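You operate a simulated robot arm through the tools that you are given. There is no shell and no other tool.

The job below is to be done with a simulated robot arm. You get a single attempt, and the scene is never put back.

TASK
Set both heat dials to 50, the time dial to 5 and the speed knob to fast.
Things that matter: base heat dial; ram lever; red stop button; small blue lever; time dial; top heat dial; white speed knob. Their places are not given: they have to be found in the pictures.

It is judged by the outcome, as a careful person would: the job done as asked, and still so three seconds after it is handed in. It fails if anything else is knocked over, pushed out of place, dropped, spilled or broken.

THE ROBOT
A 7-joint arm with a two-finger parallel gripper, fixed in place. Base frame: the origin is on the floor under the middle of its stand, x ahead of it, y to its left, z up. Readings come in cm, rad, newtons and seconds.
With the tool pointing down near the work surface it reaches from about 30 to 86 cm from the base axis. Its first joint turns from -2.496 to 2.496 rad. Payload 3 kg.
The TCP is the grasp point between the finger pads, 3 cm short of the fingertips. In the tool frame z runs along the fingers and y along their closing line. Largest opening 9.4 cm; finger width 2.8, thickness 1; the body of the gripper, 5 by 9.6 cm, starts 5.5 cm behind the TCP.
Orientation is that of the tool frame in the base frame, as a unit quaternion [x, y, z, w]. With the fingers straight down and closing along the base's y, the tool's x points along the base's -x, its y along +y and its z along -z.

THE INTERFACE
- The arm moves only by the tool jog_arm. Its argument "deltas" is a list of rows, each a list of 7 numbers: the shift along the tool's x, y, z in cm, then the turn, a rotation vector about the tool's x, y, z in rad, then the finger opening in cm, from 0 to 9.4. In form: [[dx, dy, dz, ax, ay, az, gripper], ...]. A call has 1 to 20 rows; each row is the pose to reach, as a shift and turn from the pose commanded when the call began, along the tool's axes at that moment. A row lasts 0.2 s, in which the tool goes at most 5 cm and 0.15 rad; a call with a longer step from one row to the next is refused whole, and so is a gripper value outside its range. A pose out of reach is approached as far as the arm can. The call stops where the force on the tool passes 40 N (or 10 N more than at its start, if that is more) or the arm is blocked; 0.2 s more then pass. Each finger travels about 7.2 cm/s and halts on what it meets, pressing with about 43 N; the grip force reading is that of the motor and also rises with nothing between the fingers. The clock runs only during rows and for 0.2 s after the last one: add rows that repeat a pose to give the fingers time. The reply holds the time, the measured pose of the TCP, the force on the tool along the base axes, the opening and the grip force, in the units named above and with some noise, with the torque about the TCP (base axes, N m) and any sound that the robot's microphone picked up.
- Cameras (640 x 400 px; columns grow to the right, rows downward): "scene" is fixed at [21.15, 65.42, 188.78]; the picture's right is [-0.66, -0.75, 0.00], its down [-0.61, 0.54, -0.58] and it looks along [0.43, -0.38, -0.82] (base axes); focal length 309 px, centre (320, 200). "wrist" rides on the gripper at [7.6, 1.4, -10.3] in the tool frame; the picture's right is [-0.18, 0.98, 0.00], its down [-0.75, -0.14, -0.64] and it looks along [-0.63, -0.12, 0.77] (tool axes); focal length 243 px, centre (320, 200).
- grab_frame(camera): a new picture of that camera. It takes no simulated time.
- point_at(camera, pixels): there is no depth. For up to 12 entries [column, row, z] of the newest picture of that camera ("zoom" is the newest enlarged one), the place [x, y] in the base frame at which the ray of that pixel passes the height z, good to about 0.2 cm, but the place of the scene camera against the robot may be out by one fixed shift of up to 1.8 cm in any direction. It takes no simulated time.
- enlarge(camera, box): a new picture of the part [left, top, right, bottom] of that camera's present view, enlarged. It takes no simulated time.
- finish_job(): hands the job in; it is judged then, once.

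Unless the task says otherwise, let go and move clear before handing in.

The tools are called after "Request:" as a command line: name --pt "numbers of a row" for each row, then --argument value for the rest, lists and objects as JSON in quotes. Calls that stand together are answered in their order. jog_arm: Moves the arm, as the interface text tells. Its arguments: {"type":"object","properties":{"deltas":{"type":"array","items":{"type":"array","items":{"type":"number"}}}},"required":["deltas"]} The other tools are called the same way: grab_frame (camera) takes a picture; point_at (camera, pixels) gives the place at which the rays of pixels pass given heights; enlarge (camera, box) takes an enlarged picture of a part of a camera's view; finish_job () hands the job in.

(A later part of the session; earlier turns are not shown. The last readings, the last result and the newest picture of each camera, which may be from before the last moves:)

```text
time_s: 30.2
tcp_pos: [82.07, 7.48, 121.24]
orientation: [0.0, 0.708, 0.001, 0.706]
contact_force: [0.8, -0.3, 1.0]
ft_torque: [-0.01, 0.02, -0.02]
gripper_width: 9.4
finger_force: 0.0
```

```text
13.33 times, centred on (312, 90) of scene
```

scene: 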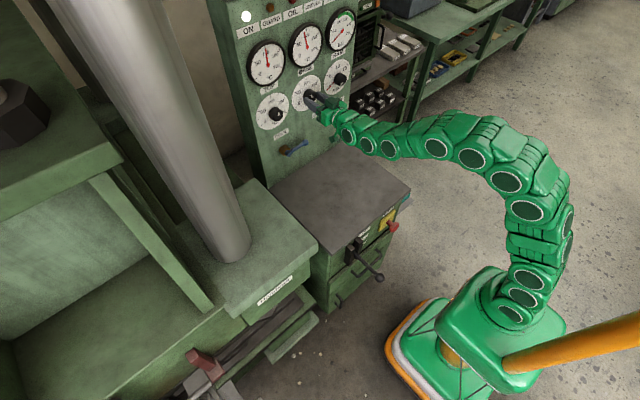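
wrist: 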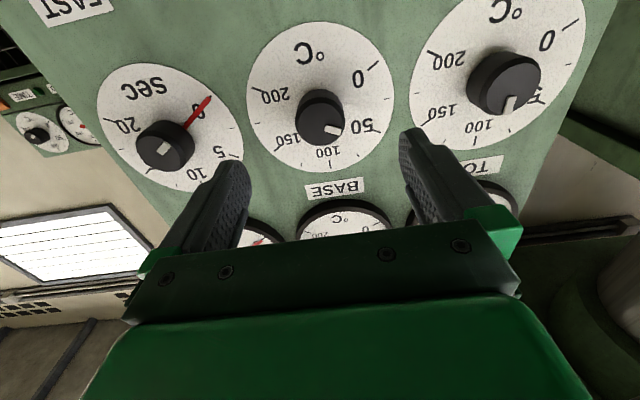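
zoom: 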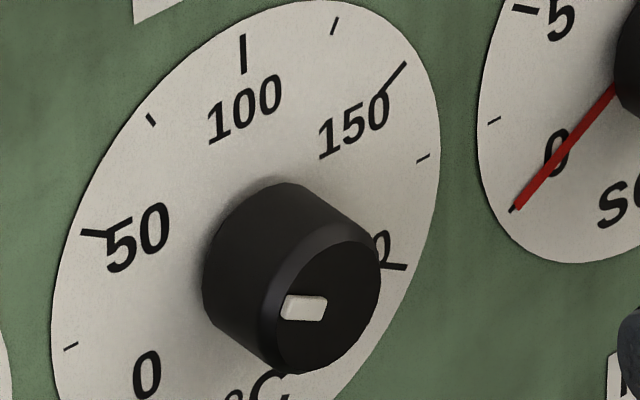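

The base mark now points along the 50 tick direction to within a degree or two. I'll enlarge further to measure it carefully.

Request:
enlarge --camera "wrist" --box '[304, 110, 384, 160]'

Request:
enlarge --camera "wrist" --box '[464, 50, 544, 100]'

Request:
enlarge --camera "wrist" --box '[420, 40, 580, 140]'

```text
8.00 times, centred on (344, 135) of wrist
```

zoom: 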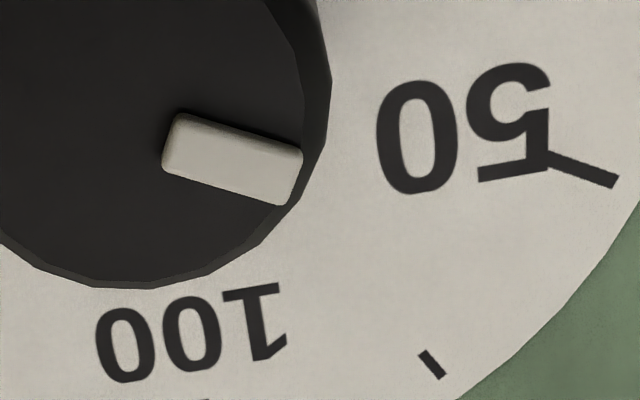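

```text
8.00 times, centred on (504, 75) of wrist
```

zoom: 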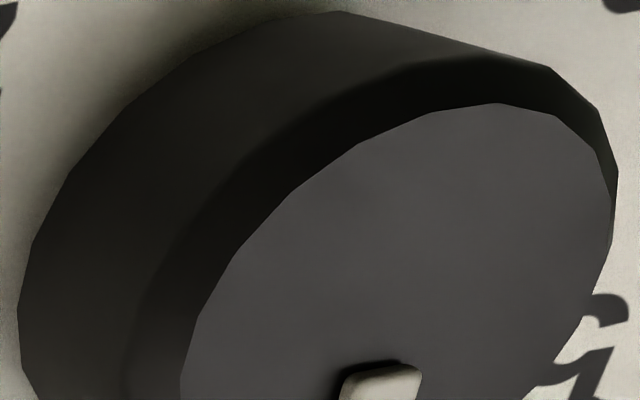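

```text
4.00 times, centred on (500, 90) of wrist
```

zoom: 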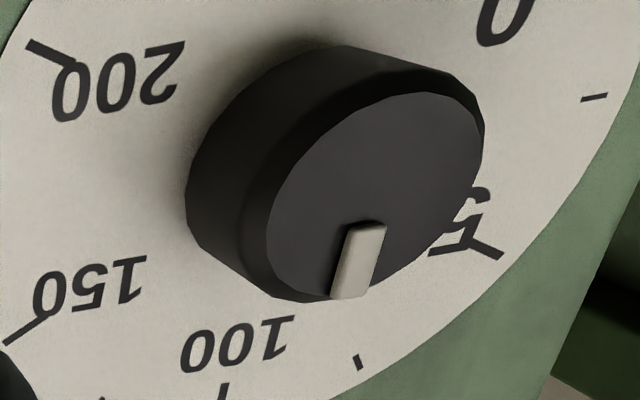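

The oblique view leaves a few degrees of doubt. I'll raise the tool and pitch it 15° down so the camera sits at dial height and sees the dials nearly head-on.

Request:
jog_arm --pt "-1.5 0 -1 0 0.08 0 9.4" --pt "-3 0 -2 0 0.16 0 9.4" --pt "-4.85 0 -2 0 0.26 0 9.4" --pt "-4.85 0 -2 0 0.26 0 9.4"

Request:
grab_frame --camera "wrist"

```text
time_s: 31.2
tcp_pos: [80.11, 7.43, 126.2]
orientation: [0.0, 0.794, 0.001, 0.608]
contact_force: [0.6, -0.6, 0.8]
ft_torque: [-0.04, 0.01, -0.02]
gripper_width: 9.4
finger_force: 0.1
```

```text
taken
```

wrist: 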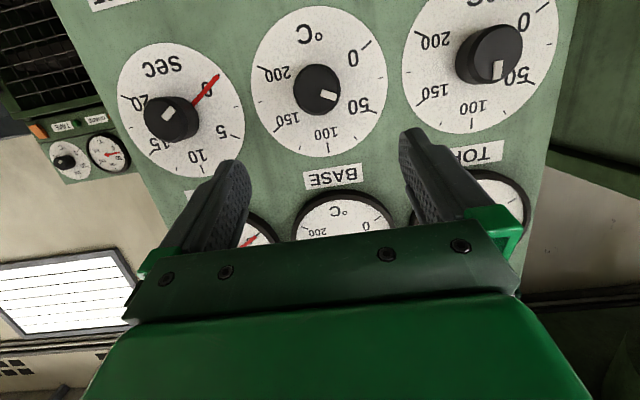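

This is close to head-on. I'll enlarge each dial to measure the mark angles against their ticks.

Request:
enlarge --camera "wrist" --box '[240, 30, 400, 130]'

Request:
enlarge --camera "wrist" --box '[280, 65, 360, 115]'

Request:
enlarge --camera "wrist" --box '[400, 10, 560, 110]'

Request:
enlarge --camera "wrist" --box '[104, 70, 264, 170]'

```text
4.00 times, centred on (320, 80) of wrist
```

zoom: 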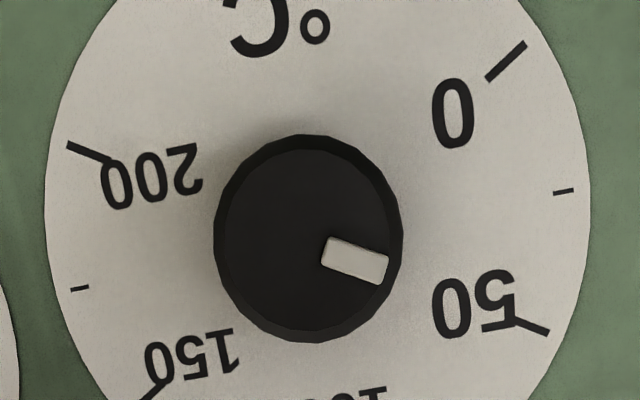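

```text
8.00 times, centred on (320, 90) of wrist
```

zoom: 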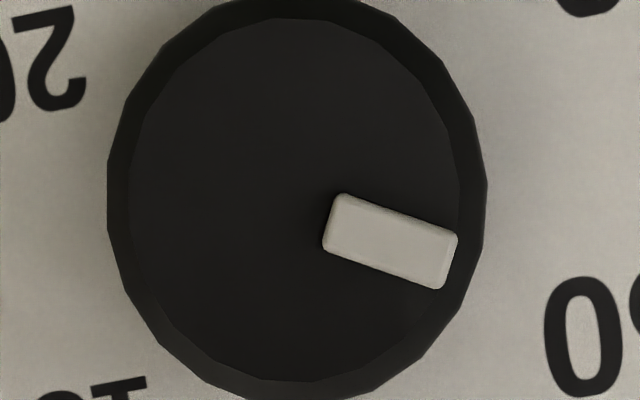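

```text
4.00 times, centred on (480, 60) of wrist
```

zoom: 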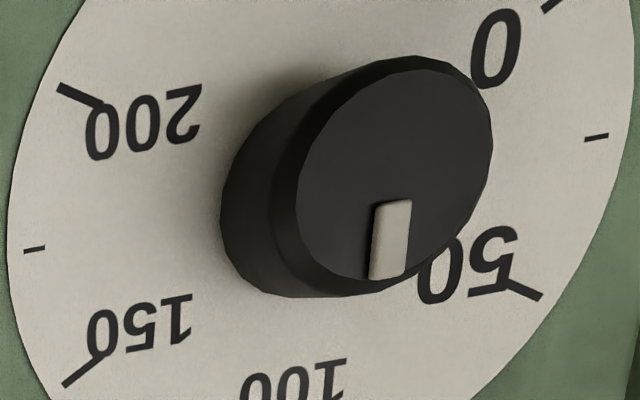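

```text
4.00 times, centred on (184, 120) of wrist
```

zoom: 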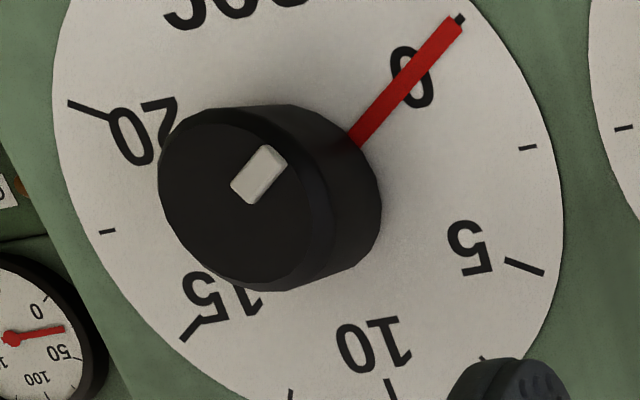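

The base mark lies on the 200–50 tick line to within ~2°, so the base dial reads 50. The top mark reads 100 and the time mark 0. The dial spacing works out at 14.3 cm, so I'll move level to the top dial axis at y≈21.8, standing off.

Request:
jog_arm --pt "0.7 2.4 0.53 0 -0.044 0 9.4" --pt "1.4 4.8 1.07 0 -0.088 0 9.4" --pt "2.1 7.2 1.6 0 -0.132 0 9.4" --pt "2.8 9.6 2.13 0 -0.176 0 9.4" --pt "3.5 12 2.67 0 -0.22 0 9.4" --pt "4.21 14.35 3.2 0 -0.264 0 9.4" --pt "4.21 14.35 3.2 0 -0.264 0 9.4"

Request:
grab_frame --camera "wrist"

Request:
grab_frame --camera "scene"

```text
time_s: 32.8
tcp_pos: [81.9, 21.86, 121.12]
orientation: [0.0, 0.707, 0.001, 0.707]
contact_force: [0.0, 0.1, -0.3]
ft_torque: [0.03, 0.03, -0.01]
gripper_width: 9.4
finger_force: 0.0
```

```text
taken
```

wrist: 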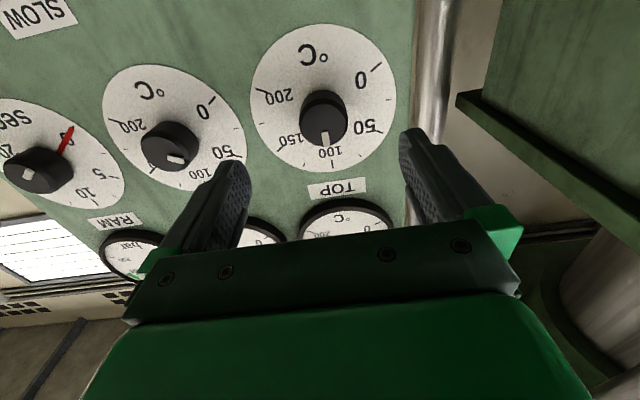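

```text
taken
```

scene: 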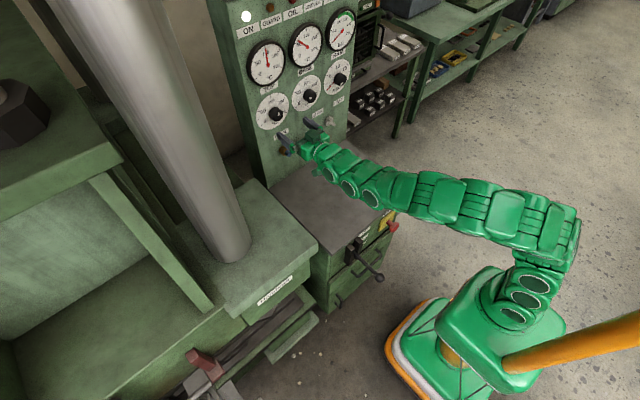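

The top knob is now ahead at about (324,118). I'll enlarge to fine-tune the alignment.

Request:
enlarge --camera "wrist" --box '[240, 80, 400, 180]'

Request:
enlarge --camera "wrist" --box '[240, 20, 400, 120]'

```text
4.00 times, centred on (320, 130) of wrist
```

zoom: 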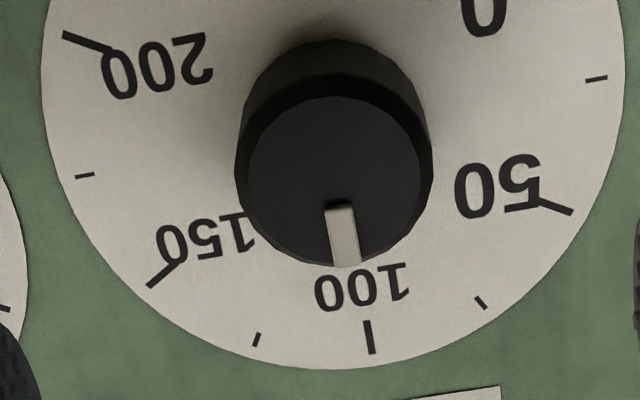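

```text
4.00 times, centred on (320, 70) of wrist
```

zoom: 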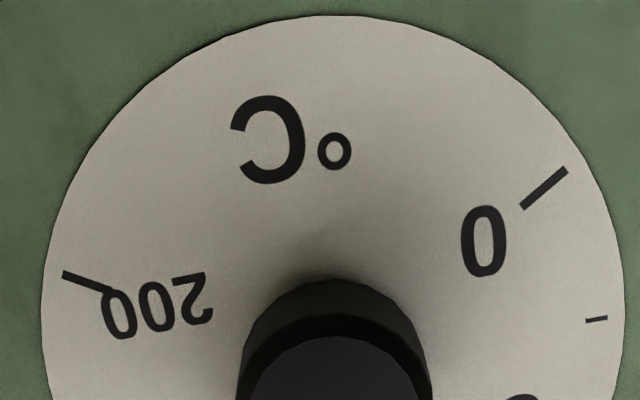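

The cap sits ~2 mm left of and ~2 mm above the tool axis. I'll correct that, pre-roll +30°, and advance so the fingers straddle the top knob.

Request:
jog_arm --pt "-0.2 0.23 1 0 0 0.131 9.4" --pt "-0.2 0.23 2 0 0 0.262 9.4" --pt "-0.2 0.23 3 0 0 0.393 9.4" --pt "-0.2 0.23 4 0 0 0.524 9.4" --pt "-0.2 0.23 5 0 0 0.524 9.4" --pt "-0.2 0.23 6 0 0 0.524 9.4" --pt "-0.2 0.23 6.6 0 0 0.524 9.4" --pt "-0.2 0.23 7.1 0 0 0.524 9.4" --pt "-0.2 0.23 7.1 0 0 0.524 9.4" --pt "-0.2 0.23 7.1 0 0 0.524 9.4"

Request:
grab_frame --camera "wrist"

Request:
enlarge --camera "wrist" --box '[240, 100, 400, 200]'

Request:
enlarge --camera "scene" --box '[240, 80, 352, 150]'

```text
time_s: 35.0
tcp_pos: [89.22, 22.0, 121.41]
orientation: [0.184, 0.682, 0.184, 0.683]
contact_force: [-0.5, -0.2, -0.2]
ft_torque: [-0.02, 0.05, 0.01]
gripper_width: 9.38
finger_force: 0.0
```

```text
taken
```

wrist: 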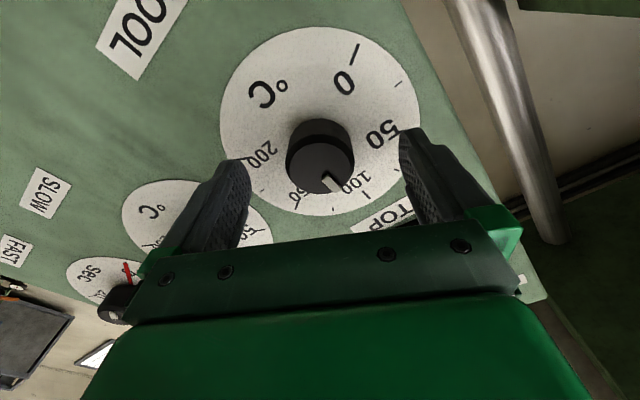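

```text
4.00 times, centred on (320, 150) of wrist
```

zoom: 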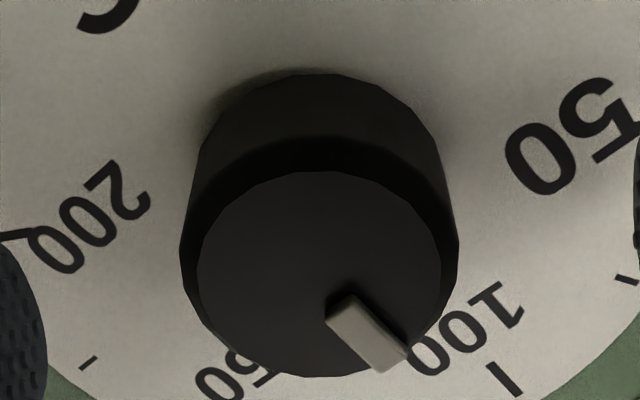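

```text
5.71 times, centred on (296, 115) of scene
```

zoom: 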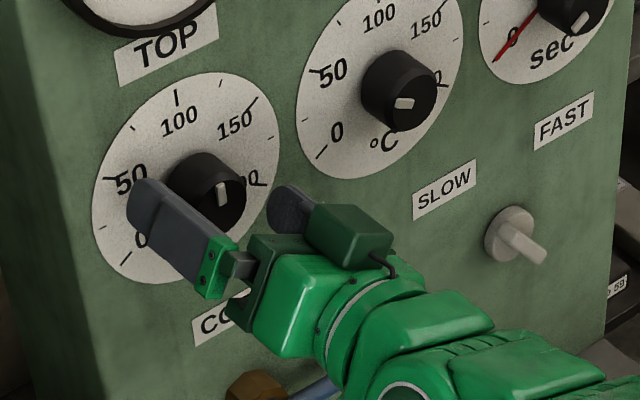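

The cap centre at (320,168) is about 2 px above the expected row 170.6, a ~1–2 mm offset along tool x. I'll nudge 1.2 mm and close the fingers.

Request:
jog_arm --pt "0.12 0 0 0 0 0 9.4" --pt "0.12 0 0 0 0 0 6" --pt "0.12 0 0 0 0 0 4.6" --pt "0.12 0 0 0 0 0 3.8" --pt "0.12 0 0 0 0 0 3.8" --pt "0.12 0 0 0 0 0 3.8"

```text
time_s: 36.4
tcp_pos: [89.21, 22.16, 121.48]
orientation: [0.184, 0.683, 0.184, 0.683]
contact_force: [-4.4, -2.0, -1.4]
ft_torque: [0.01, 0.03, -0.11]
gripper_width: 4.13
finger_force: 45.1
```

Gripped with little side load. I'll turn counter-clockwise slowly.

Request:
jog_arm --pt "0 0 0 0 0 -0.02 3.8" --pt "0 0 0 0 0 -0.04 3.8" --pt "0 0 0 0 0 -0.06 3.8" --pt "0 0 0 0 0 -0.08 3.8" --pt "0 0 0 0 0 -0.1 3.8" --pt "0 0 0 0 0 -0.12 3.8" --pt "0 0 0 0 0 -0.14 3.8" --pt "0 0 0 0 0 -0.16 3.8" --pt "0 0 0 0 0 -0.18 3.8" --pt "0 0 0 0 0 -0.2 3.8" --pt "0 0 0 0 0 -0.22 3.8" --pt "0 0 0 0 0 -0.24 3.8" --pt "0 0 0 0 0 -0.26 3.8" --pt "0 0 0 0 0 -0.28 3.8" --pt "0 0 0 0 0 -0.3 3.8" --pt "0 0 0 0 0 -0.32 3.8" --pt "0 0 0 0 0 -0.34 3.8" --pt "0 0 0 0 0 -0.35 3.8" --pt "0 0 0 0 0 -0.35 3.8"

```text
time_s: 40.4
tcp_pos: [89.2, 22.06, 121.42]
orientation: [0.063, 0.704, 0.062, 0.705]
contact_force: [-8.2, -26.9, -1.8]
ft_torque: [0.03, 0.05, -0.85]
gripper_width: 4.15
finger_force: 45.1
```

Rotated 20°, with a side load building in y (-27 N). I'll shift 2 mm along -y to relieve it and read again.

Request:
jog_arm --pt "0 -0.05 0 0 0 0 3.8" --pt "0 -0.1 0 0 0 0 3.8" --pt "0 -0.15 0 0 0 0 3.8" --pt "0 -0.15 0 0 0 0 3.8"

```text
time_s: 41.4
tcp_pos: [89.18, 22.02, 121.4]
orientation: [0.061, 0.704, 0.062, 0.705]
contact_force: [24.4, -9.4, 2.3]
ft_torque: [0.02, -0.23, -0.53]
gripper_width: 4.16
finger_force: 44.8
```

The axial load flipped to +24 N. I'll briefly open and re-close to clear the stress before continuing, since the knob has no spring-back.

Request:
jog_arm --pt "0 0 0 0 0 0 4.6" --pt "0 -0.05 0 0 0 0 4.8" --pt "0 -0.05 0 0 0 0 4.8" --pt "0 -0.05 0 0 0 0 4.8" --pt "0 -0.05 0 0 0 0 3.8" --pt "0 -0.05 0 0 0 0 3.8" --pt "0 -0.05 0 0 0 0 3.8"

```text
time_s: 43.0
tcp_pos: [89.14, 21.99, 121.43]
orientation: [0.061, 0.704, 0.063, 0.705]
contact_force: [3.3, 17.0, 2.9]
ft_torque: [-0.07, -0.08, 0.36]
gripper_width: 4.15
finger_force: 45.1
```

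Side load is now +17 N the other way, so the true centre is ~0.8 mm back. I'll apply that and continue with the slow turn.

Request:
jog_arm --pt "0 0.05 0 0 0 0 3.8" --pt "0 0.08 0 0 0 -0.02 3.8" --pt "0 0.08 0 0 0 -0.04 3.8" --pt "0 0.08 0 0 0 -0.06 3.8" --pt "0 0.08 0 0 0 -0.08 3.8" --pt "0 0.08 0 0 0 -0.1 3.8" --pt "0 0.08 0 0 0 -0.12 3.8" --pt "0 0.08 0 0 0 -0.14 3.8" --pt "0 0.08 0 0 0 -0.16 3.8" --pt "0 0.08 0 0 0 -0.18 3.8" --pt "0 0.08 0 0 0 -0.2 3.8" --pt "0 0.08 0 0 0 -0.22 3.8" --pt "0 0.08 0 0 0 -0.24 3.8" --pt "0 0.08 0 0 0 -0.26 3.8" --pt "0 0.08 0 0 0 -0.28 3.8" --pt "0 0.08 0 0 0 -0.3 3.8" --pt "0 0.08 0 0 0 -0.32 3.8" --pt "0 0.08 0 0 0 -0.34 3.8" --pt "0 0.08 0 0 0 -0.35 3.8" --pt "0 0.08 0 0 0 -0.35 3.8"

```text
time_s: 47.2
tcp_pos: [89.16, 22.0, 121.42]
orientation: [-0.063, 0.704, -0.062, 0.705]
contact_force: [-8.6, 3.4, 15.4]
ft_torque: [-0.03, -0.64, 0.12]
gripper_width: 4.15
finger_force: 44.4
```

40° done with modest loads. I'll do the last 20° with a 0.8 mm upward correction.

Request:
jog_arm --pt "-0.05 0 0 0 0 0 3.8" --pt "-0.08 0 0 0 0 -0.02 3.8" --pt "-0.08 0 0 0 0 -0.04 3.8" --pt "-0.08 0 0 0 0 -0.06 3.8" --pt "-0.08 0 0 0 0 -0.08 3.8" --pt "-0.08 0 0 0 0 -0.1 3.8" --pt "-0.08 0 0 0 0 -0.12 3.8" --pt "-0.08 0 0 0 0 -0.14 3.8" --pt "-0.08 0 0 0 0 -0.16 3.8" --pt "-0.08 0 0 0 0 -0.18 3.8" --pt "-0.08 0 0 0 0 -0.2 3.8" --pt "-0.08 0 0 0 0 -0.22 3.8" --pt "-0.08 0 0 0 0 -0.24 3.8" --pt "-0.08 0 0 0 0 -0.26 3.8" --pt "-0.08 0 0 0 0 -0.28 3.8" --pt "-0.08 0 0 0 0 -0.3 3.8" --pt "-0.08 0 0 0 0 -0.32 3.8" --pt "-0.08 0 0 0 0 -0.34 3.8" --pt "-0.08 0 0 0 0 -0.35 3.8" --pt "-0.08 0 0 0 0 -0.35 3.8"

```text
time_s: 49.9
tcp_pos: [89.2, 21.84, 121.38]
orientation: [-0.139, 0.693, -0.139, 0.693]
contact_force: [-22.1, -4.8, 3.0]
ft_torque: [0.0, -0.65, -0.15]
gripper_width: 4.14
finger_force: 44.8
stopped in row 13: the force on the tool passed its limit at 42 N (the readings are from after the stop); the commanded pose is now the measured one
```

It stopped on axial load at about 52.8° total. I'll reset the grip and finish the last ~7°.

Request:
jog_arm --pt "0 0 0 0 0 0 4.6" --pt "0 0 0 0 0 0 5" --pt "0 0 0 0 0 0 5" --pt "0 0 0 0 0 0 5"

Request:
enlarge --camera "wrist" --box '[240, 100, 400, 200]'

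```text
time_s: 50.9
tcp_pos: [89.19, 21.98, 121.36]
orientation: [-0.139, 0.694, -0.138, 0.693]
contact_force: [-0.1, 0.0, -0.4]
ft_torque: [-0.02, 0.01, -0.02]
gripper_width: 5.01
finger_force: 0.1
```

```text
4.00 times, centred on (320, 150) of wrist
```

zoom: 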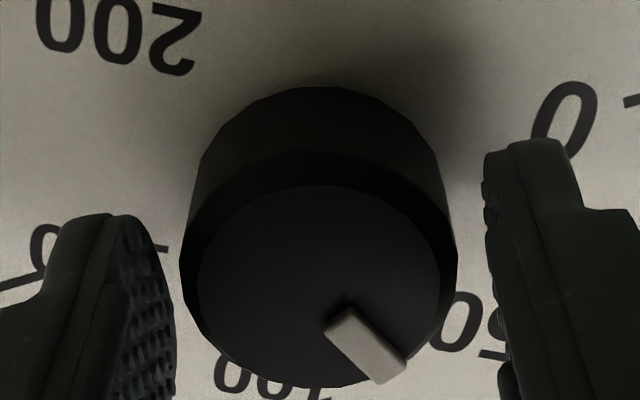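

I'll close again and turn the final ~7°.

Request:
jog_arm --pt "0 -0.05 0 0 0 0 4.4" --pt "0 -0.05 0 0 0 0 3.8" --pt "0 -0.05 0 0 0 0 3.8" --pt "0 -0.05 0 0 0 0 3.8" --pt "0 -0.05 0 0 0 -0.02 3.8" --pt "0 -0.05 0 0 0 -0.04 3.8" --pt "0 -0.05 0 0 0 -0.06 3.8" --pt "0 -0.05 0 0 0 -0.08 3.8" --pt "0 -0.05 0 0 0 -0.1 3.8" --pt "0 -0.05 0 0 0 -0.12 3.8" --pt "0 -0.05 0 0 0 -0.13 3.8" --pt "0 -0.05 0 0 0 -0.13 3.8"

```text
time_s: 53.5
tcp_pos: [89.17, 21.93, 121.33]
orientation: [-0.184, 0.683, -0.183, 0.683]
contact_force: [16.0, 0.4, 2.3]
ft_torque: [0.01, -0.08, -0.05]
gripper_width: 4.14
finger_force: 45.2
```

60° done on the top knob. I'll open, back off and level the roll.

Request:
jog_arm --pt "0 0 0 0 0 0 6" --pt "0 0 0 0 0 0 8" --pt "0 0 -1.5 0 0 0 9.4" --pt "0 0 -3 0 0 0 9.4" --pt "0 0 -5 0 0 0 9.4" --pt "0 0 -7 0 0 0.1 9.4" --pt "0 0 -7 0 0 0.2 9.4" --pt "0 0 -7 0 0 0.3 9.4" --pt "0 0 -7 0 0 0.4 9.4" --pt "0 0 -7 0 0 0.525 9.4" --pt "0 0 -7 0 0 0.525 9.4"

Request:
jog_arm --pt "-1.5 0 -1 0 0.08 0 9.4" --pt "-3 0 -2 0 0.16 0 9.4" --pt "-4.85 0 -2 0 0.26 0 9.4" --pt "-4.85 0 -2 0 0.26 0 9.4"

Request:
grab_frame --camera "wrist"

Request:
enlarge --camera "wrist" --box '[240, 30, 400, 130]'

Request:
enlarge --camera "wrist" --box '[280, 65, 360, 115]'

```text
time_s: 55.9
tcp_pos: [82.18, 21.86, 121.35]
orientation: [0.0, 0.707, 0.0, 0.707]
contact_force: [-0.1, 0.0, -0.7]
ft_torque: [0.0, 0.01, -0.02]
gripper_width: 9.43
finger_force: 0.1
```

```text
time_s: 56.9
tcp_pos: [80.13, 21.96, 126.08]
orientation: [0.0, 0.794, 0.0, 0.609]
contact_force: [1.0, -0.6, -0.1]
ft_torque: [0.06, 0.01, 0.01]
gripper_width: 9.41
finger_force: 0.0
```

```text
taken
```

wrist: 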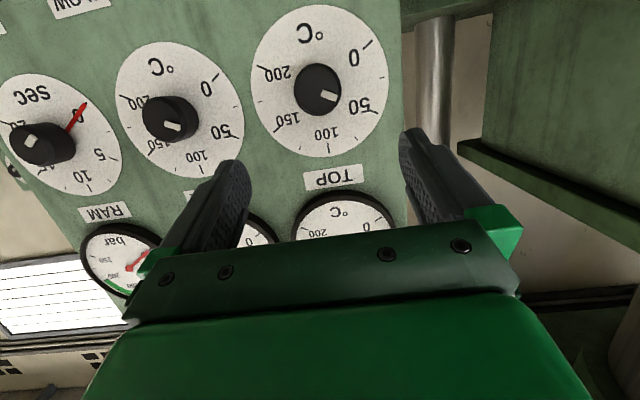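

```text
4.00 times, centred on (320, 80) of wrist
```

zoom: 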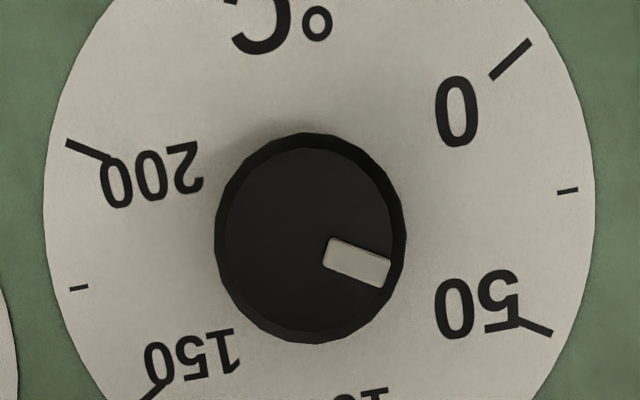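

```text
8.00 times, centred on (320, 90) of wrist
```

zoom: 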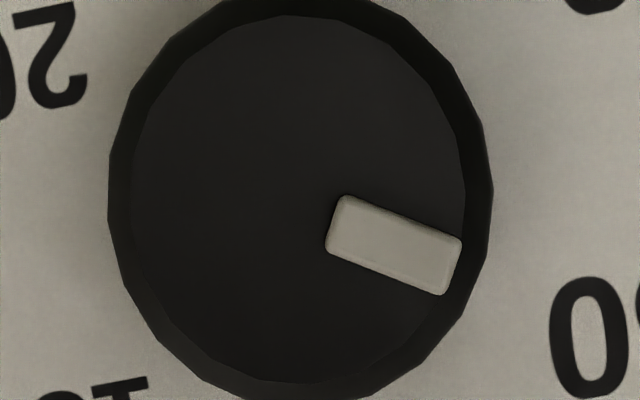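

The top mark is at 20.2° against the 200–50 tick line at 21.0°, so it reads 50. Next is the time dial: I'll move across at standoff to y≈-7 and level the tool.

Request:
jog_arm --pt "0.41 -2.9 0.31 0 -0.026 0 9.4" --pt "0.83 -5.8 0.62 0 -0.053 0 9.4" --pt "1.24 -8.7 0.92 0 -0.079 0 9.4" --pt "1.66 -11.6 1.23 0 -0.106 0 9.4" --pt "2.07 -14.5 1.54 0 -0.132 0 9.4" --pt "2.48 -17.4 1.85 0 -0.158 0 9.4" --pt "2.9 -20.3 2.16 0 -0.185 0 9.4" --pt "3.31 -23.2 2.46 0 -0.211 0 9.4" --pt "3.73 -26.1 2.77 0 -0.238 0 9.4" --pt "4.14 -28.96 3.08 0 -0.264 0 9.4" --pt "4.14 -28.96 3.08 0 -0.264 0 9.4"

Request:
grab_frame --camera "wrist"

Request:
enlarge --camera "wrist" --box '[240, 80, 400, 180]'

Request:
enlarge --camera "wrist" --box '[240, 20, 400, 120]'

Request:
grab_frame --camera "scene"

```text
time_s: 59.3
tcp_pos: [82.02, -7.02, 121.42]
orientation: [0.0, 0.706, 0.0, 0.708]
contact_force: [-0.2, 0.2, 0.0]
ft_torque: [0.02, 0.04, 0.02]
gripper_width: 9.43
finger_force: 0.1
```

```text
taken
```

wrist: 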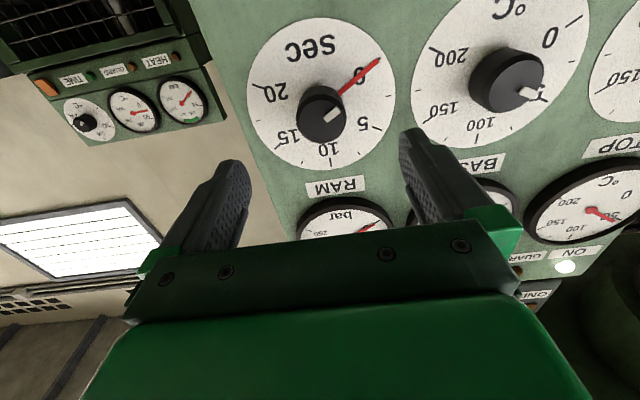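

```text
4.00 times, centred on (320, 130) of wrist
```

zoom: 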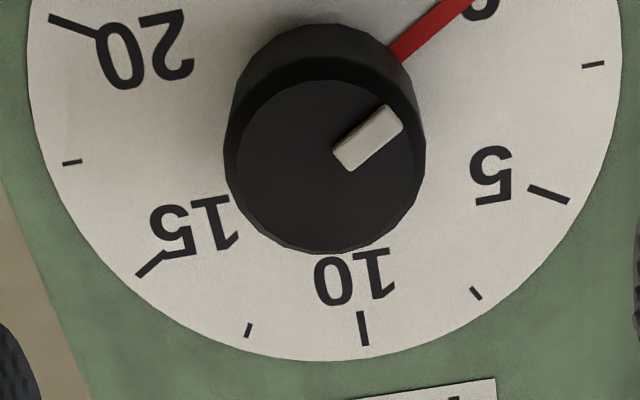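

```text
4.00 times, centred on (320, 70) of wrist
```

zoom: 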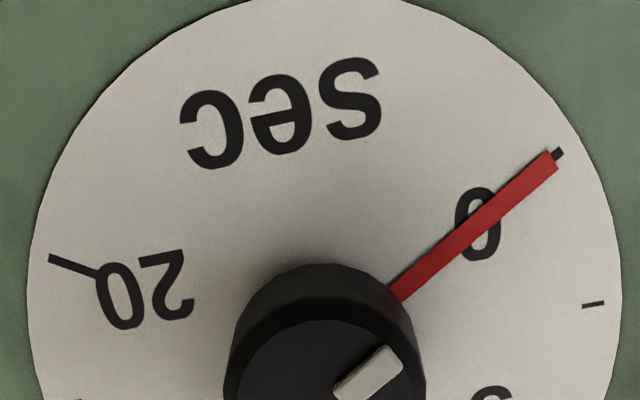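

```text
taken
```

scene: 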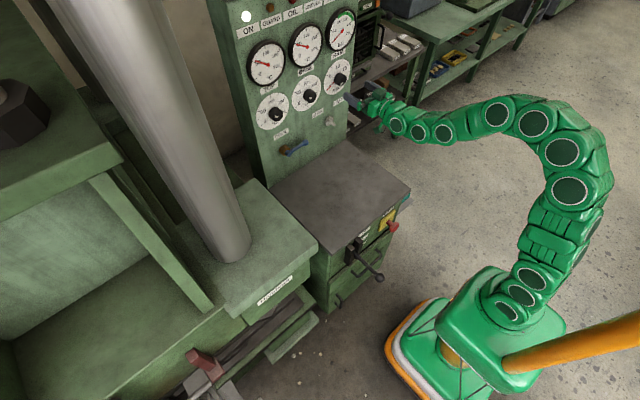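

The time knob is essentially on-axis (cap ≈(321,121)). I'll pre-roll -30° for the clockwise turn and advance over it.

Request:
jog_arm --pt "0.08 0.05 1 0 0 -0.131 9.4" --pt "0.08 0.05 2 0 0 -0.262 9.4" --pt "0.08 0.05 3 0 0 -0.393 9.4" --pt "0.08 0.05 4 0 0 -0.524 9.4" --pt "0.08 0.05 5 0 0 -0.524 9.4" --pt "0.08 0.05 6 0 0 -0.524 9.4" --pt "0.08 0.05 6.6 0 0 -0.524 9.4" --pt "0.08 0.05 7.05 0 0 -0.524 9.4" --pt "0.08 0.05 7.05 0 0 -0.524 9.4" --pt "0.08 0.05 7.05 0 0 -0.524 9.4"

Request:
grab_frame --camera "wrist"

Request:
enlarge --camera "wrist" --box '[240, 100, 400, 200]'

Request:
enlarge --camera "scene" --box '[288, 50, 384, 110]'

```text
time_s: 61.5
tcp_pos: [89.18, -7.06, 121.41]
orientation: [-0.183, 0.681, -0.185, 0.684]
contact_force: [0.3, -0.1, -0.5]
ft_torque: [0.01, -0.01, -0.01]
gripper_width: 9.4
finger_force: 0.2
```

```text
taken
```

wrist: 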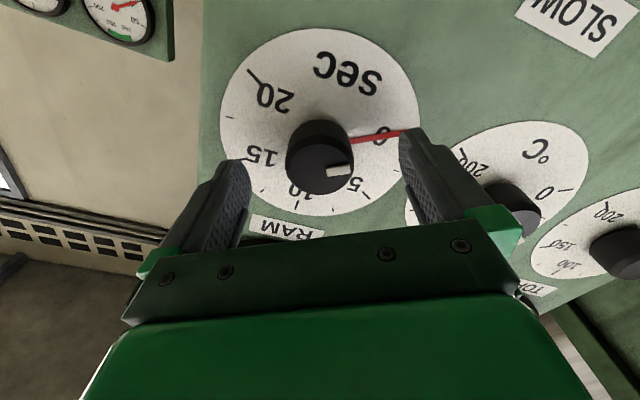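

```text
4.00 times, centred on (320, 150) of wrist
```

zoom: 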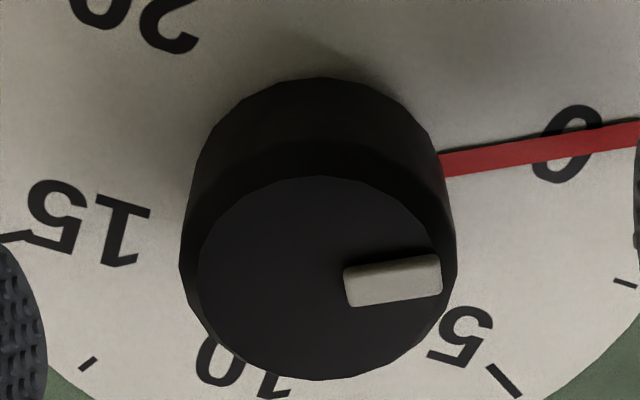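

```text
6.67 times, centred on (336, 80) of scene
```

zoom: 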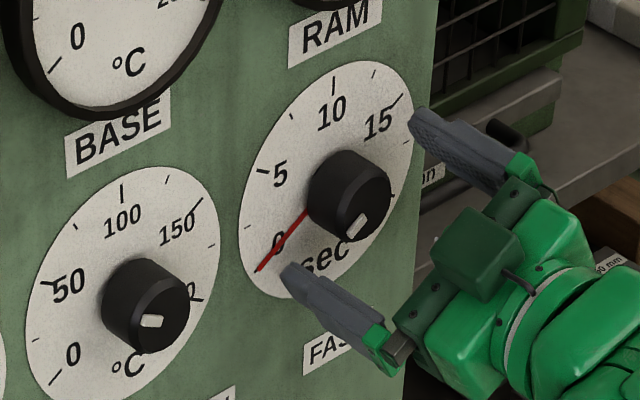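

The knob is well centred (cap ≈(320,170)). I'll close on it.

Request:
jog_arm --pt "0.06 0 0 0 0 0 9.4" --pt "0.06 0 0 0 0 0 6" --pt "0.06 0 0 0 0 0 4.6" --pt "0.06 0 0 0 0 0 3.8" --pt "0.06 0 0 0 0 0 3.8" --pt "0.06 0 0 0 0 0 3.8"

```text
time_s: 62.9
tcp_pos: [89.16, -7.09, 121.43]
orientation: [-0.182, 0.682, -0.184, 0.684]
contact_force: [5.5, -6.9, 4.6]
ft_torque: [0.12, -0.11, -0.24]
gripper_width: 4.13
finger_force: 44.7
```

Gripped with ~8 N side load. I'll shift 0.6 mm and turn slowly clockwise.

Request:
jog_arm --pt "0 -0.06 0 0 0 0 3.8" --pt "0 -0.06 0 0 0 0.02 3.8" --pt "0 -0.06 0 0 0 0.04 3.8" --pt "0 -0.06 0 0 0 0.06 3.8" --pt "0 -0.06 0 0 0 0.08 3.8" --pt "0 -0.06 0 0 0 0.1 3.8" --pt "0 -0.06 0 0 0 0.12 3.8" --pt "0 -0.06 0 0 0 0.14 3.8" --pt "0 -0.06 0 0 0 0.16 3.8" --pt "0 -0.06 0 0 0 0.18 3.8" --pt "0 -0.06 0 0 0 0.2 3.8" --pt "0 -0.06 0 0 0 0.22 3.8" --pt "0 -0.06 0 0 0 0.24 3.8" --pt "0 -0.06 0 0 0 0.26 3.8" --pt "0 -0.06 0 0 0 0.28 3.8" --pt "0 -0.06 0 0 0 0.3 3.8" --pt "0 -0.06 0 0 0 0.32 3.8" --pt "0 -0.06 0 0 0 0.34 3.8" --pt "0 -0.06 0 0 0 0.35 3.8" --pt "0 -0.06 0 0 0 0.35 3.8"

```text
time_s: 67.1
tcp_pos: [89.16, -7.0, 121.44]
orientation: [-0.062, 0.703, -0.061, 0.706]
contact_force: [7.3, 3.5, 3.8]
ft_torque: [0.02, -0.07, 0.12]
gripper_width: 4.15
finger_force: 45.2
```

Turned 20° with low forces. I'll continue the slow clockwise turn.

Request:
jog_arm --pt "0 0 0 0 0 0.02 3.8" --pt "0 0 0 0 0 0.04 3.8" --pt "0 0 0 0 0 0.06 3.8" --pt "0 0 0 0 0 0.08 3.8" --pt "0 0 0 0 0 0.1 3.8" --pt "0 0 0 0 0 0.12 3.8" --pt "0 0 0 0 0 0.14 3.8" --pt "0 0 0 0 0 0.16 3.8" --pt "0 0 0 0 0 0.18 3.8" --pt "0 0 0 0 0 0.2 3.8" --pt "0 0 0 0 0 0.22 3.8" --pt "0 0 0 0 0 0.24 3.8" --pt "0 0 0 0 0 0.26 3.8" --pt "0 0 0 0 0 0.28 3.8" --pt "0 0 0 0 0 0.3 3.8" --pt "0 0 0 0 0 0.32 3.8" --pt "0 0 0 0 0 0.34 3.8" --pt "0 0 0 0 0 0.35 3.8" --pt "0 0 0 0 0 0.35 3.8"

```text
time_s: 71.1
tcp_pos: [89.12, -7.01, 121.31]
orientation: [0.06, 0.703, 0.062, 0.706]
contact_force: [27.2, 11.6, 6.3]
ft_torque: [0.0, -0.26, 0.33]
gripper_width: 4.15
finger_force: 45.3
```

40° done, but axial load is +27 N. I'll open briefly to clear it, recentre slightly, and re-close.

Request:
jog_arm --pt "0 0 0 0 0 0 4.6" --pt "0 0.07 0 0 0 0 4.8" --pt "0 0.07 0 0 0 0 4.8" --pt "0 0.07 0 0 0 0 4.8" --pt "0 0.07 0 0 0 0 3.8" --pt "0 0.07 0 0 0 0 3.8" --pt "0 0.07 0 0 0 0 3.8"

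Request:
jog_arm --pt "0 0 0 0 0 0.02 3.8" --pt "0 0 0 0 0 0.04 3.8" --pt "0 0 0 0 0 0.06 3.8" --pt "0 0 0 0 0 0.08 3.8" --pt "0 0 0 0 0 0.1 3.8" --pt "0 0 0 0 0 0.12 3.8" --pt "0 0 0 0 0 0.14 3.8" --pt "0 0 0 0 0 0.16 3.8" --pt "0 0 0 0 0 0.18 3.8" --pt "0 0 0 0 0 0.2 3.8" --pt "0 0 0 0 0 0.22 3.8" --pt "0 0 0 0 0 0.24 3.8" --pt "0 0 0 0 0 0.26 3.8" --pt "0 0 0 0 0 0.28 3.8" --pt "0 0 0 0 0 0.3 3.8" --pt "0 0 0 0 0 0.32 3.8" --pt "0 0 0 0 0 0.34 3.8" --pt "0 0 0 0 0 0.35 3.8" --pt "0 0 0 0 0 0.35 3.8"

```text
time_s: 72.7
tcp_pos: [89.09, -6.92, 121.38]
orientation: [0.062, 0.703, 0.063, 0.706]
contact_force: [0.0, -2.9, 0.8]
ft_torque: [0.01, -0.05, -0.1]
gripper_width: 4.13
finger_force: 45.0
```

```text
time_s: 76.7
tcp_pos: [89.12, -6.94, 121.34]
orientation: [0.183, 0.682, 0.182, 0.684]
contact_force: [-9.0, -0.3, 0.8]
ft_torque: [0.06, 0.08, 0.13]
gripper_width: 4.15
finger_force: 45.1
```

Roll is now +30°, so 60° of turn is complete. I'll release, back off, level out and read the dial head-on.

Request:
jog_arm --pt "0 0 0 0 0 0 6" --pt "0 0 0 0 0 0 8" --pt "0 0 -1.5 0 0 0 9.4" --pt "0 0 -3 0 0 0 9.4" --pt "0 0 -5 0 0 0 9.4" --pt "0 0 -7 0 0 -0.1 9.4" --pt "0 0 -7 0 0 -0.2 9.4" --pt "0 0 -7 0 0 -0.3 9.4" --pt "0 0 -7 0 0 -0.4 9.4" --pt "0 0 -7 0 0 -0.524 9.4" --pt "0 0 -7 0 0 -0.524 9.4"

Request:
jog_arm --pt "-1.5 0 -1 0 0.08 0 9.4" --pt "-3 0 -2 0 0.16 0 9.4" --pt "-4.85 0 -2 0 0.26 0 9.4" --pt "-4.85 0 -2 0 0.26 0 9.4"

Request:
grab_frame --camera "wrist"

Request:
enlarge --camera "wrist" --box '[240, 30, 400, 130]'

Request:
enlarge --camera "wrist" --box '[280, 65, 360, 115]'

```text
time_s: 79.1
tcp_pos: [82.13, -7.02, 121.24]
orientation: [0.0, 0.705, 0.0, 0.709]
contact_force: [-0.3, -0.5, -0.1]
ft_torque: [-0.01, 0.03, 0.02]
gripper_width: 9.41
finger_force: 0.2
```

```text
time_s: 80.1
tcp_pos: [80.17, -6.84, 125.98]
orientation: [0.0, 0.793, 0.001, 0.61]
contact_force: [0.1, 0.2, -0.1]
ft_torque: [0.02, 0.03, 0.0]
gripper_width: 9.4
finger_force: 0.1
```

```text
taken
```

wrist: 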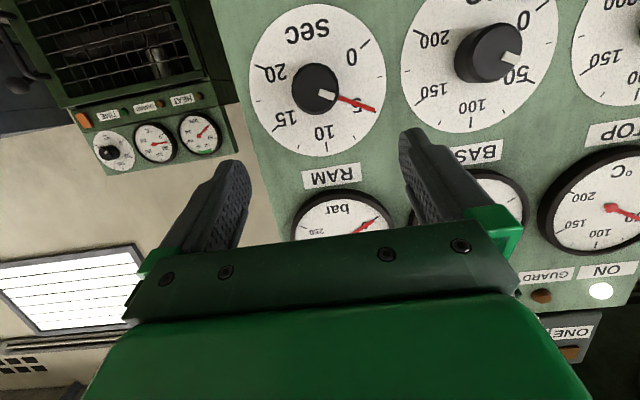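

```text
4.00 times, centred on (320, 80) of wrist
```

zoom: 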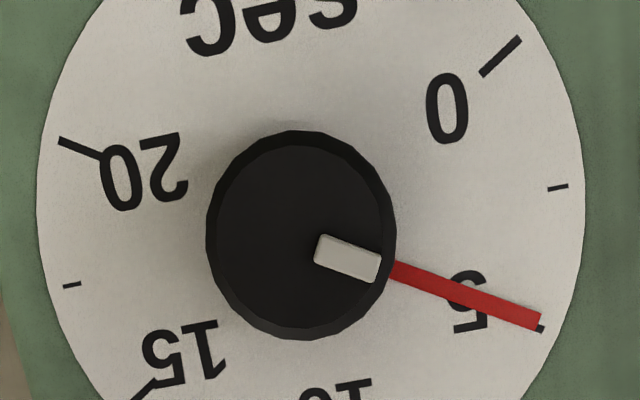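

```text
8.00 times, centred on (320, 90) of wrist
```

zoom: 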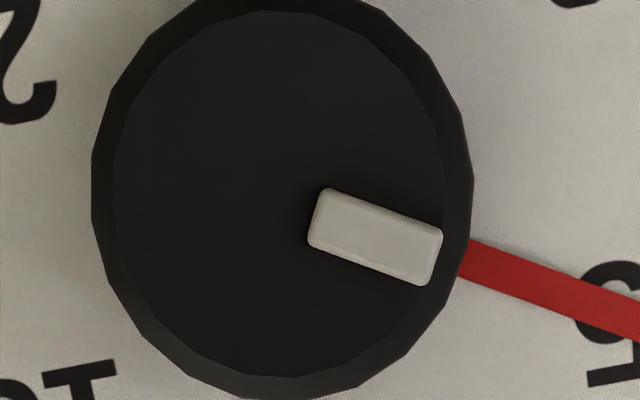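

The time mark and needle sit at 5 to within about 2°, which is ~0.15 s. Now for the speed knob: scene rays put it near (93.8,-3.9,103), so I'll lower the camera to look at it head-on.

Request:
jog_arm --pt "2.96 0.47 0.8 0 0 0 9.4" --pt "5.92 0.95 1.59 0 0 0 9.4" --pt "8.89 1.42 2.39 0 0 0 9.4" --pt "11.85 1.89 3.19 0 0 0 9.4" --pt "14.81 2.37 3.98 0 0 0 9.4" --pt "17.77 2.84 4.78 0 0 0 9.4" --pt "17.77 2.84 4.78 0 0 0 9.4"

Request:
grab_frame --camera "wrist"

Request:
grab_frame --camera "scene"

```text
time_s: 81.7
tcp_pos: [80.3, -4.2, 107.85]
orientation: [0.0, 0.791, 0.001, 0.612]
contact_force: [0.5, 0.4, -0.2]
ft_torque: [0.01, 0.02, 0.03]
gripper_width: 9.4
finger_force: 0.1
```

```text
taken
```

wrist: 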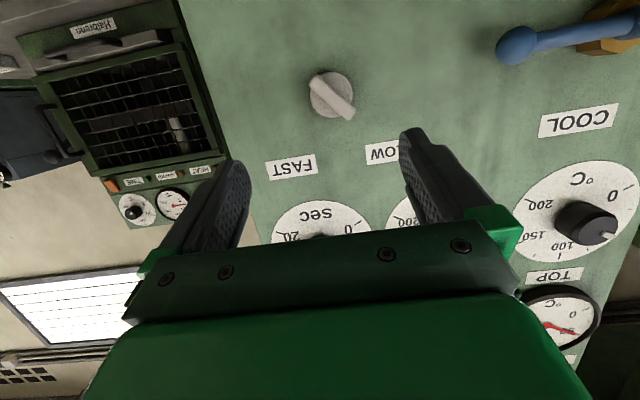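

```text
taken
```

scene: 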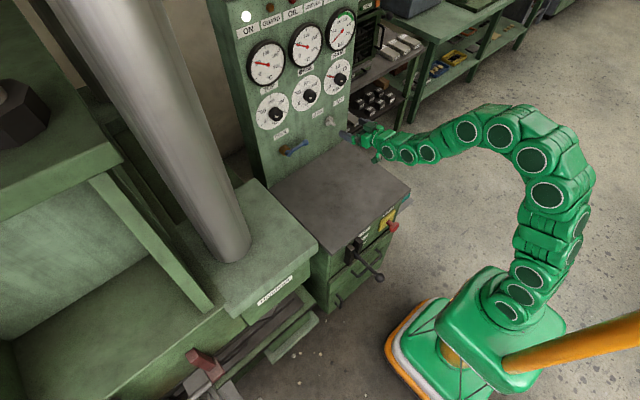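

The white knob appears at (331,95), with its bar angled towards the SLOW label. I'll enlarge it and the labels.

Request:
enlarge --camera "wrist" --box '[291, 70, 371, 120]'

Request:
enlarge --camera "wrist" --box '[240, 60, 432, 180]'

Request:
enlarge --camera "scene" --box '[300, 95, 364, 135]'

```text
8.00 times, centred on (331, 95) of wrist
```

zoom: 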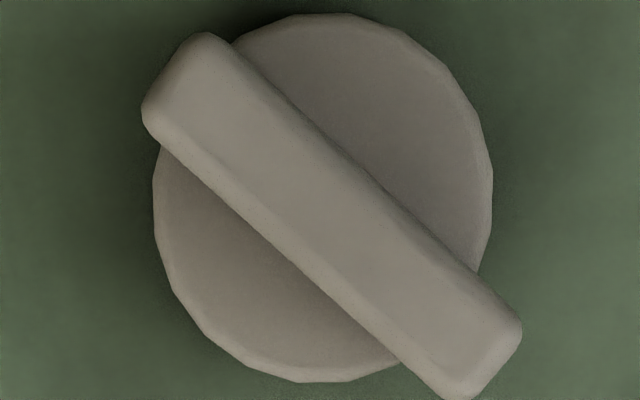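

```text
3.33 times, centred on (336, 120) of wrist
```

zoom: 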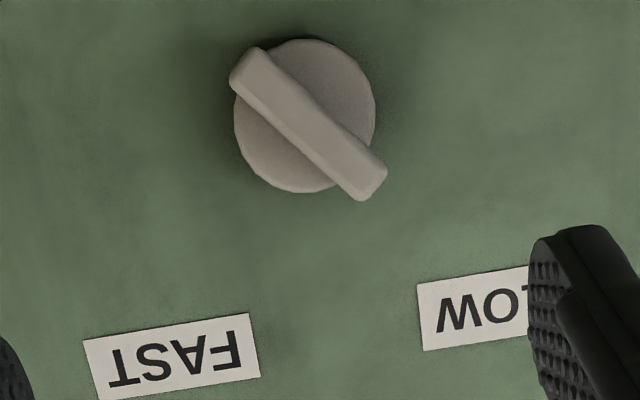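

```text
10.00 times, centred on (332, 115) of scene
```

zoom: 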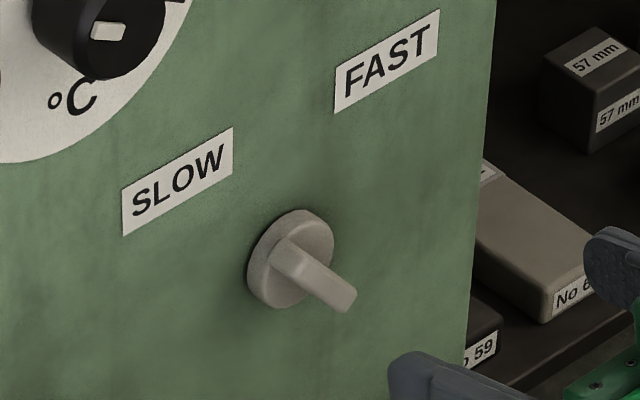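

The bar currently points ~40° left of vertical, at SLOW. FAST is the mirror image ~40° to the right, so an ~80° clockwise turn is needed. I'll level the tool in front of the knob (axis ≈ y -3.0, z 103.8) to gauge its depth.

Request:
jog_arm --pt "0.9 0.3 0.7 0 -0.063 0 9.4" --pt "1.75 0.6 1.33 0 -0.127 0 9.4" --pt "2.6 0.9 2 0 -0.19 0 9.4" --pt "3.5 1.2 2.66 0 -0.253 0 9.4" --pt "3.5 1.2 2.66 0 -0.253 0 9.4"

Request:
grab_frame --camera "wrist"

Request:
enlarge --camera "wrist" --box '[272, 80, 368, 140]'

Request:
enlarge --camera "scene" --box '[304, 90, 400, 150]'

```text
time_s: 82.9
tcp_pos: [81.93, -2.89, 103.7]
orientation: [0.001, 0.708, 0.001, 0.706]
contact_force: [0.4, 1.3, 0.2]
ft_torque: [0.01, 0.02, -0.03]
gripper_width: 9.39
finger_force: 0.1
```

```text
taken
```

wrist: 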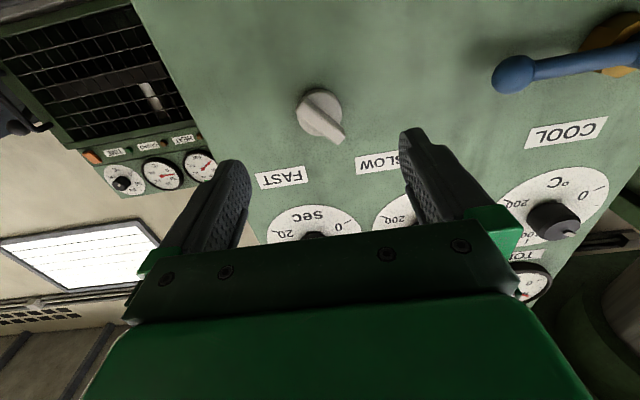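

```text
6.67 times, centred on (320, 110) of wrist
```

zoom: 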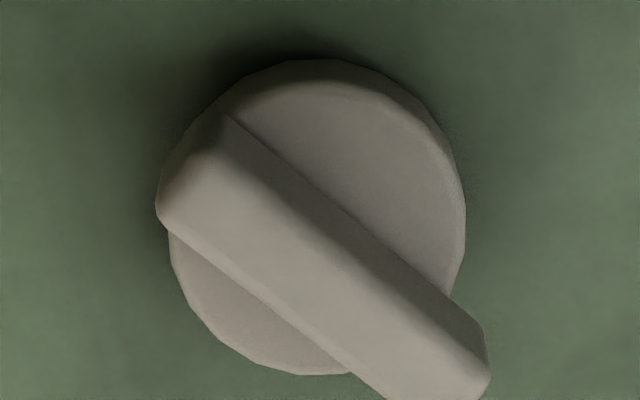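

```text
6.67 times, centred on (352, 120) of scene
```

zoom: 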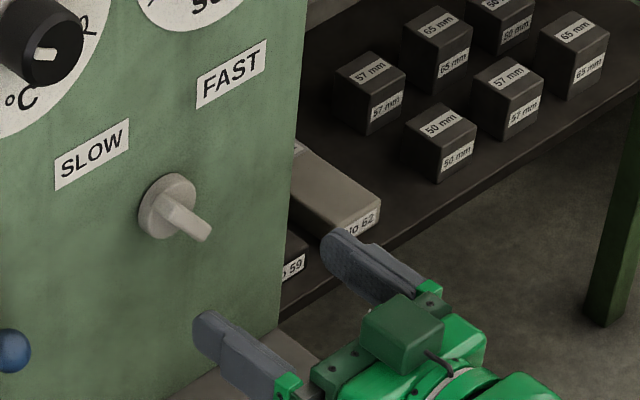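

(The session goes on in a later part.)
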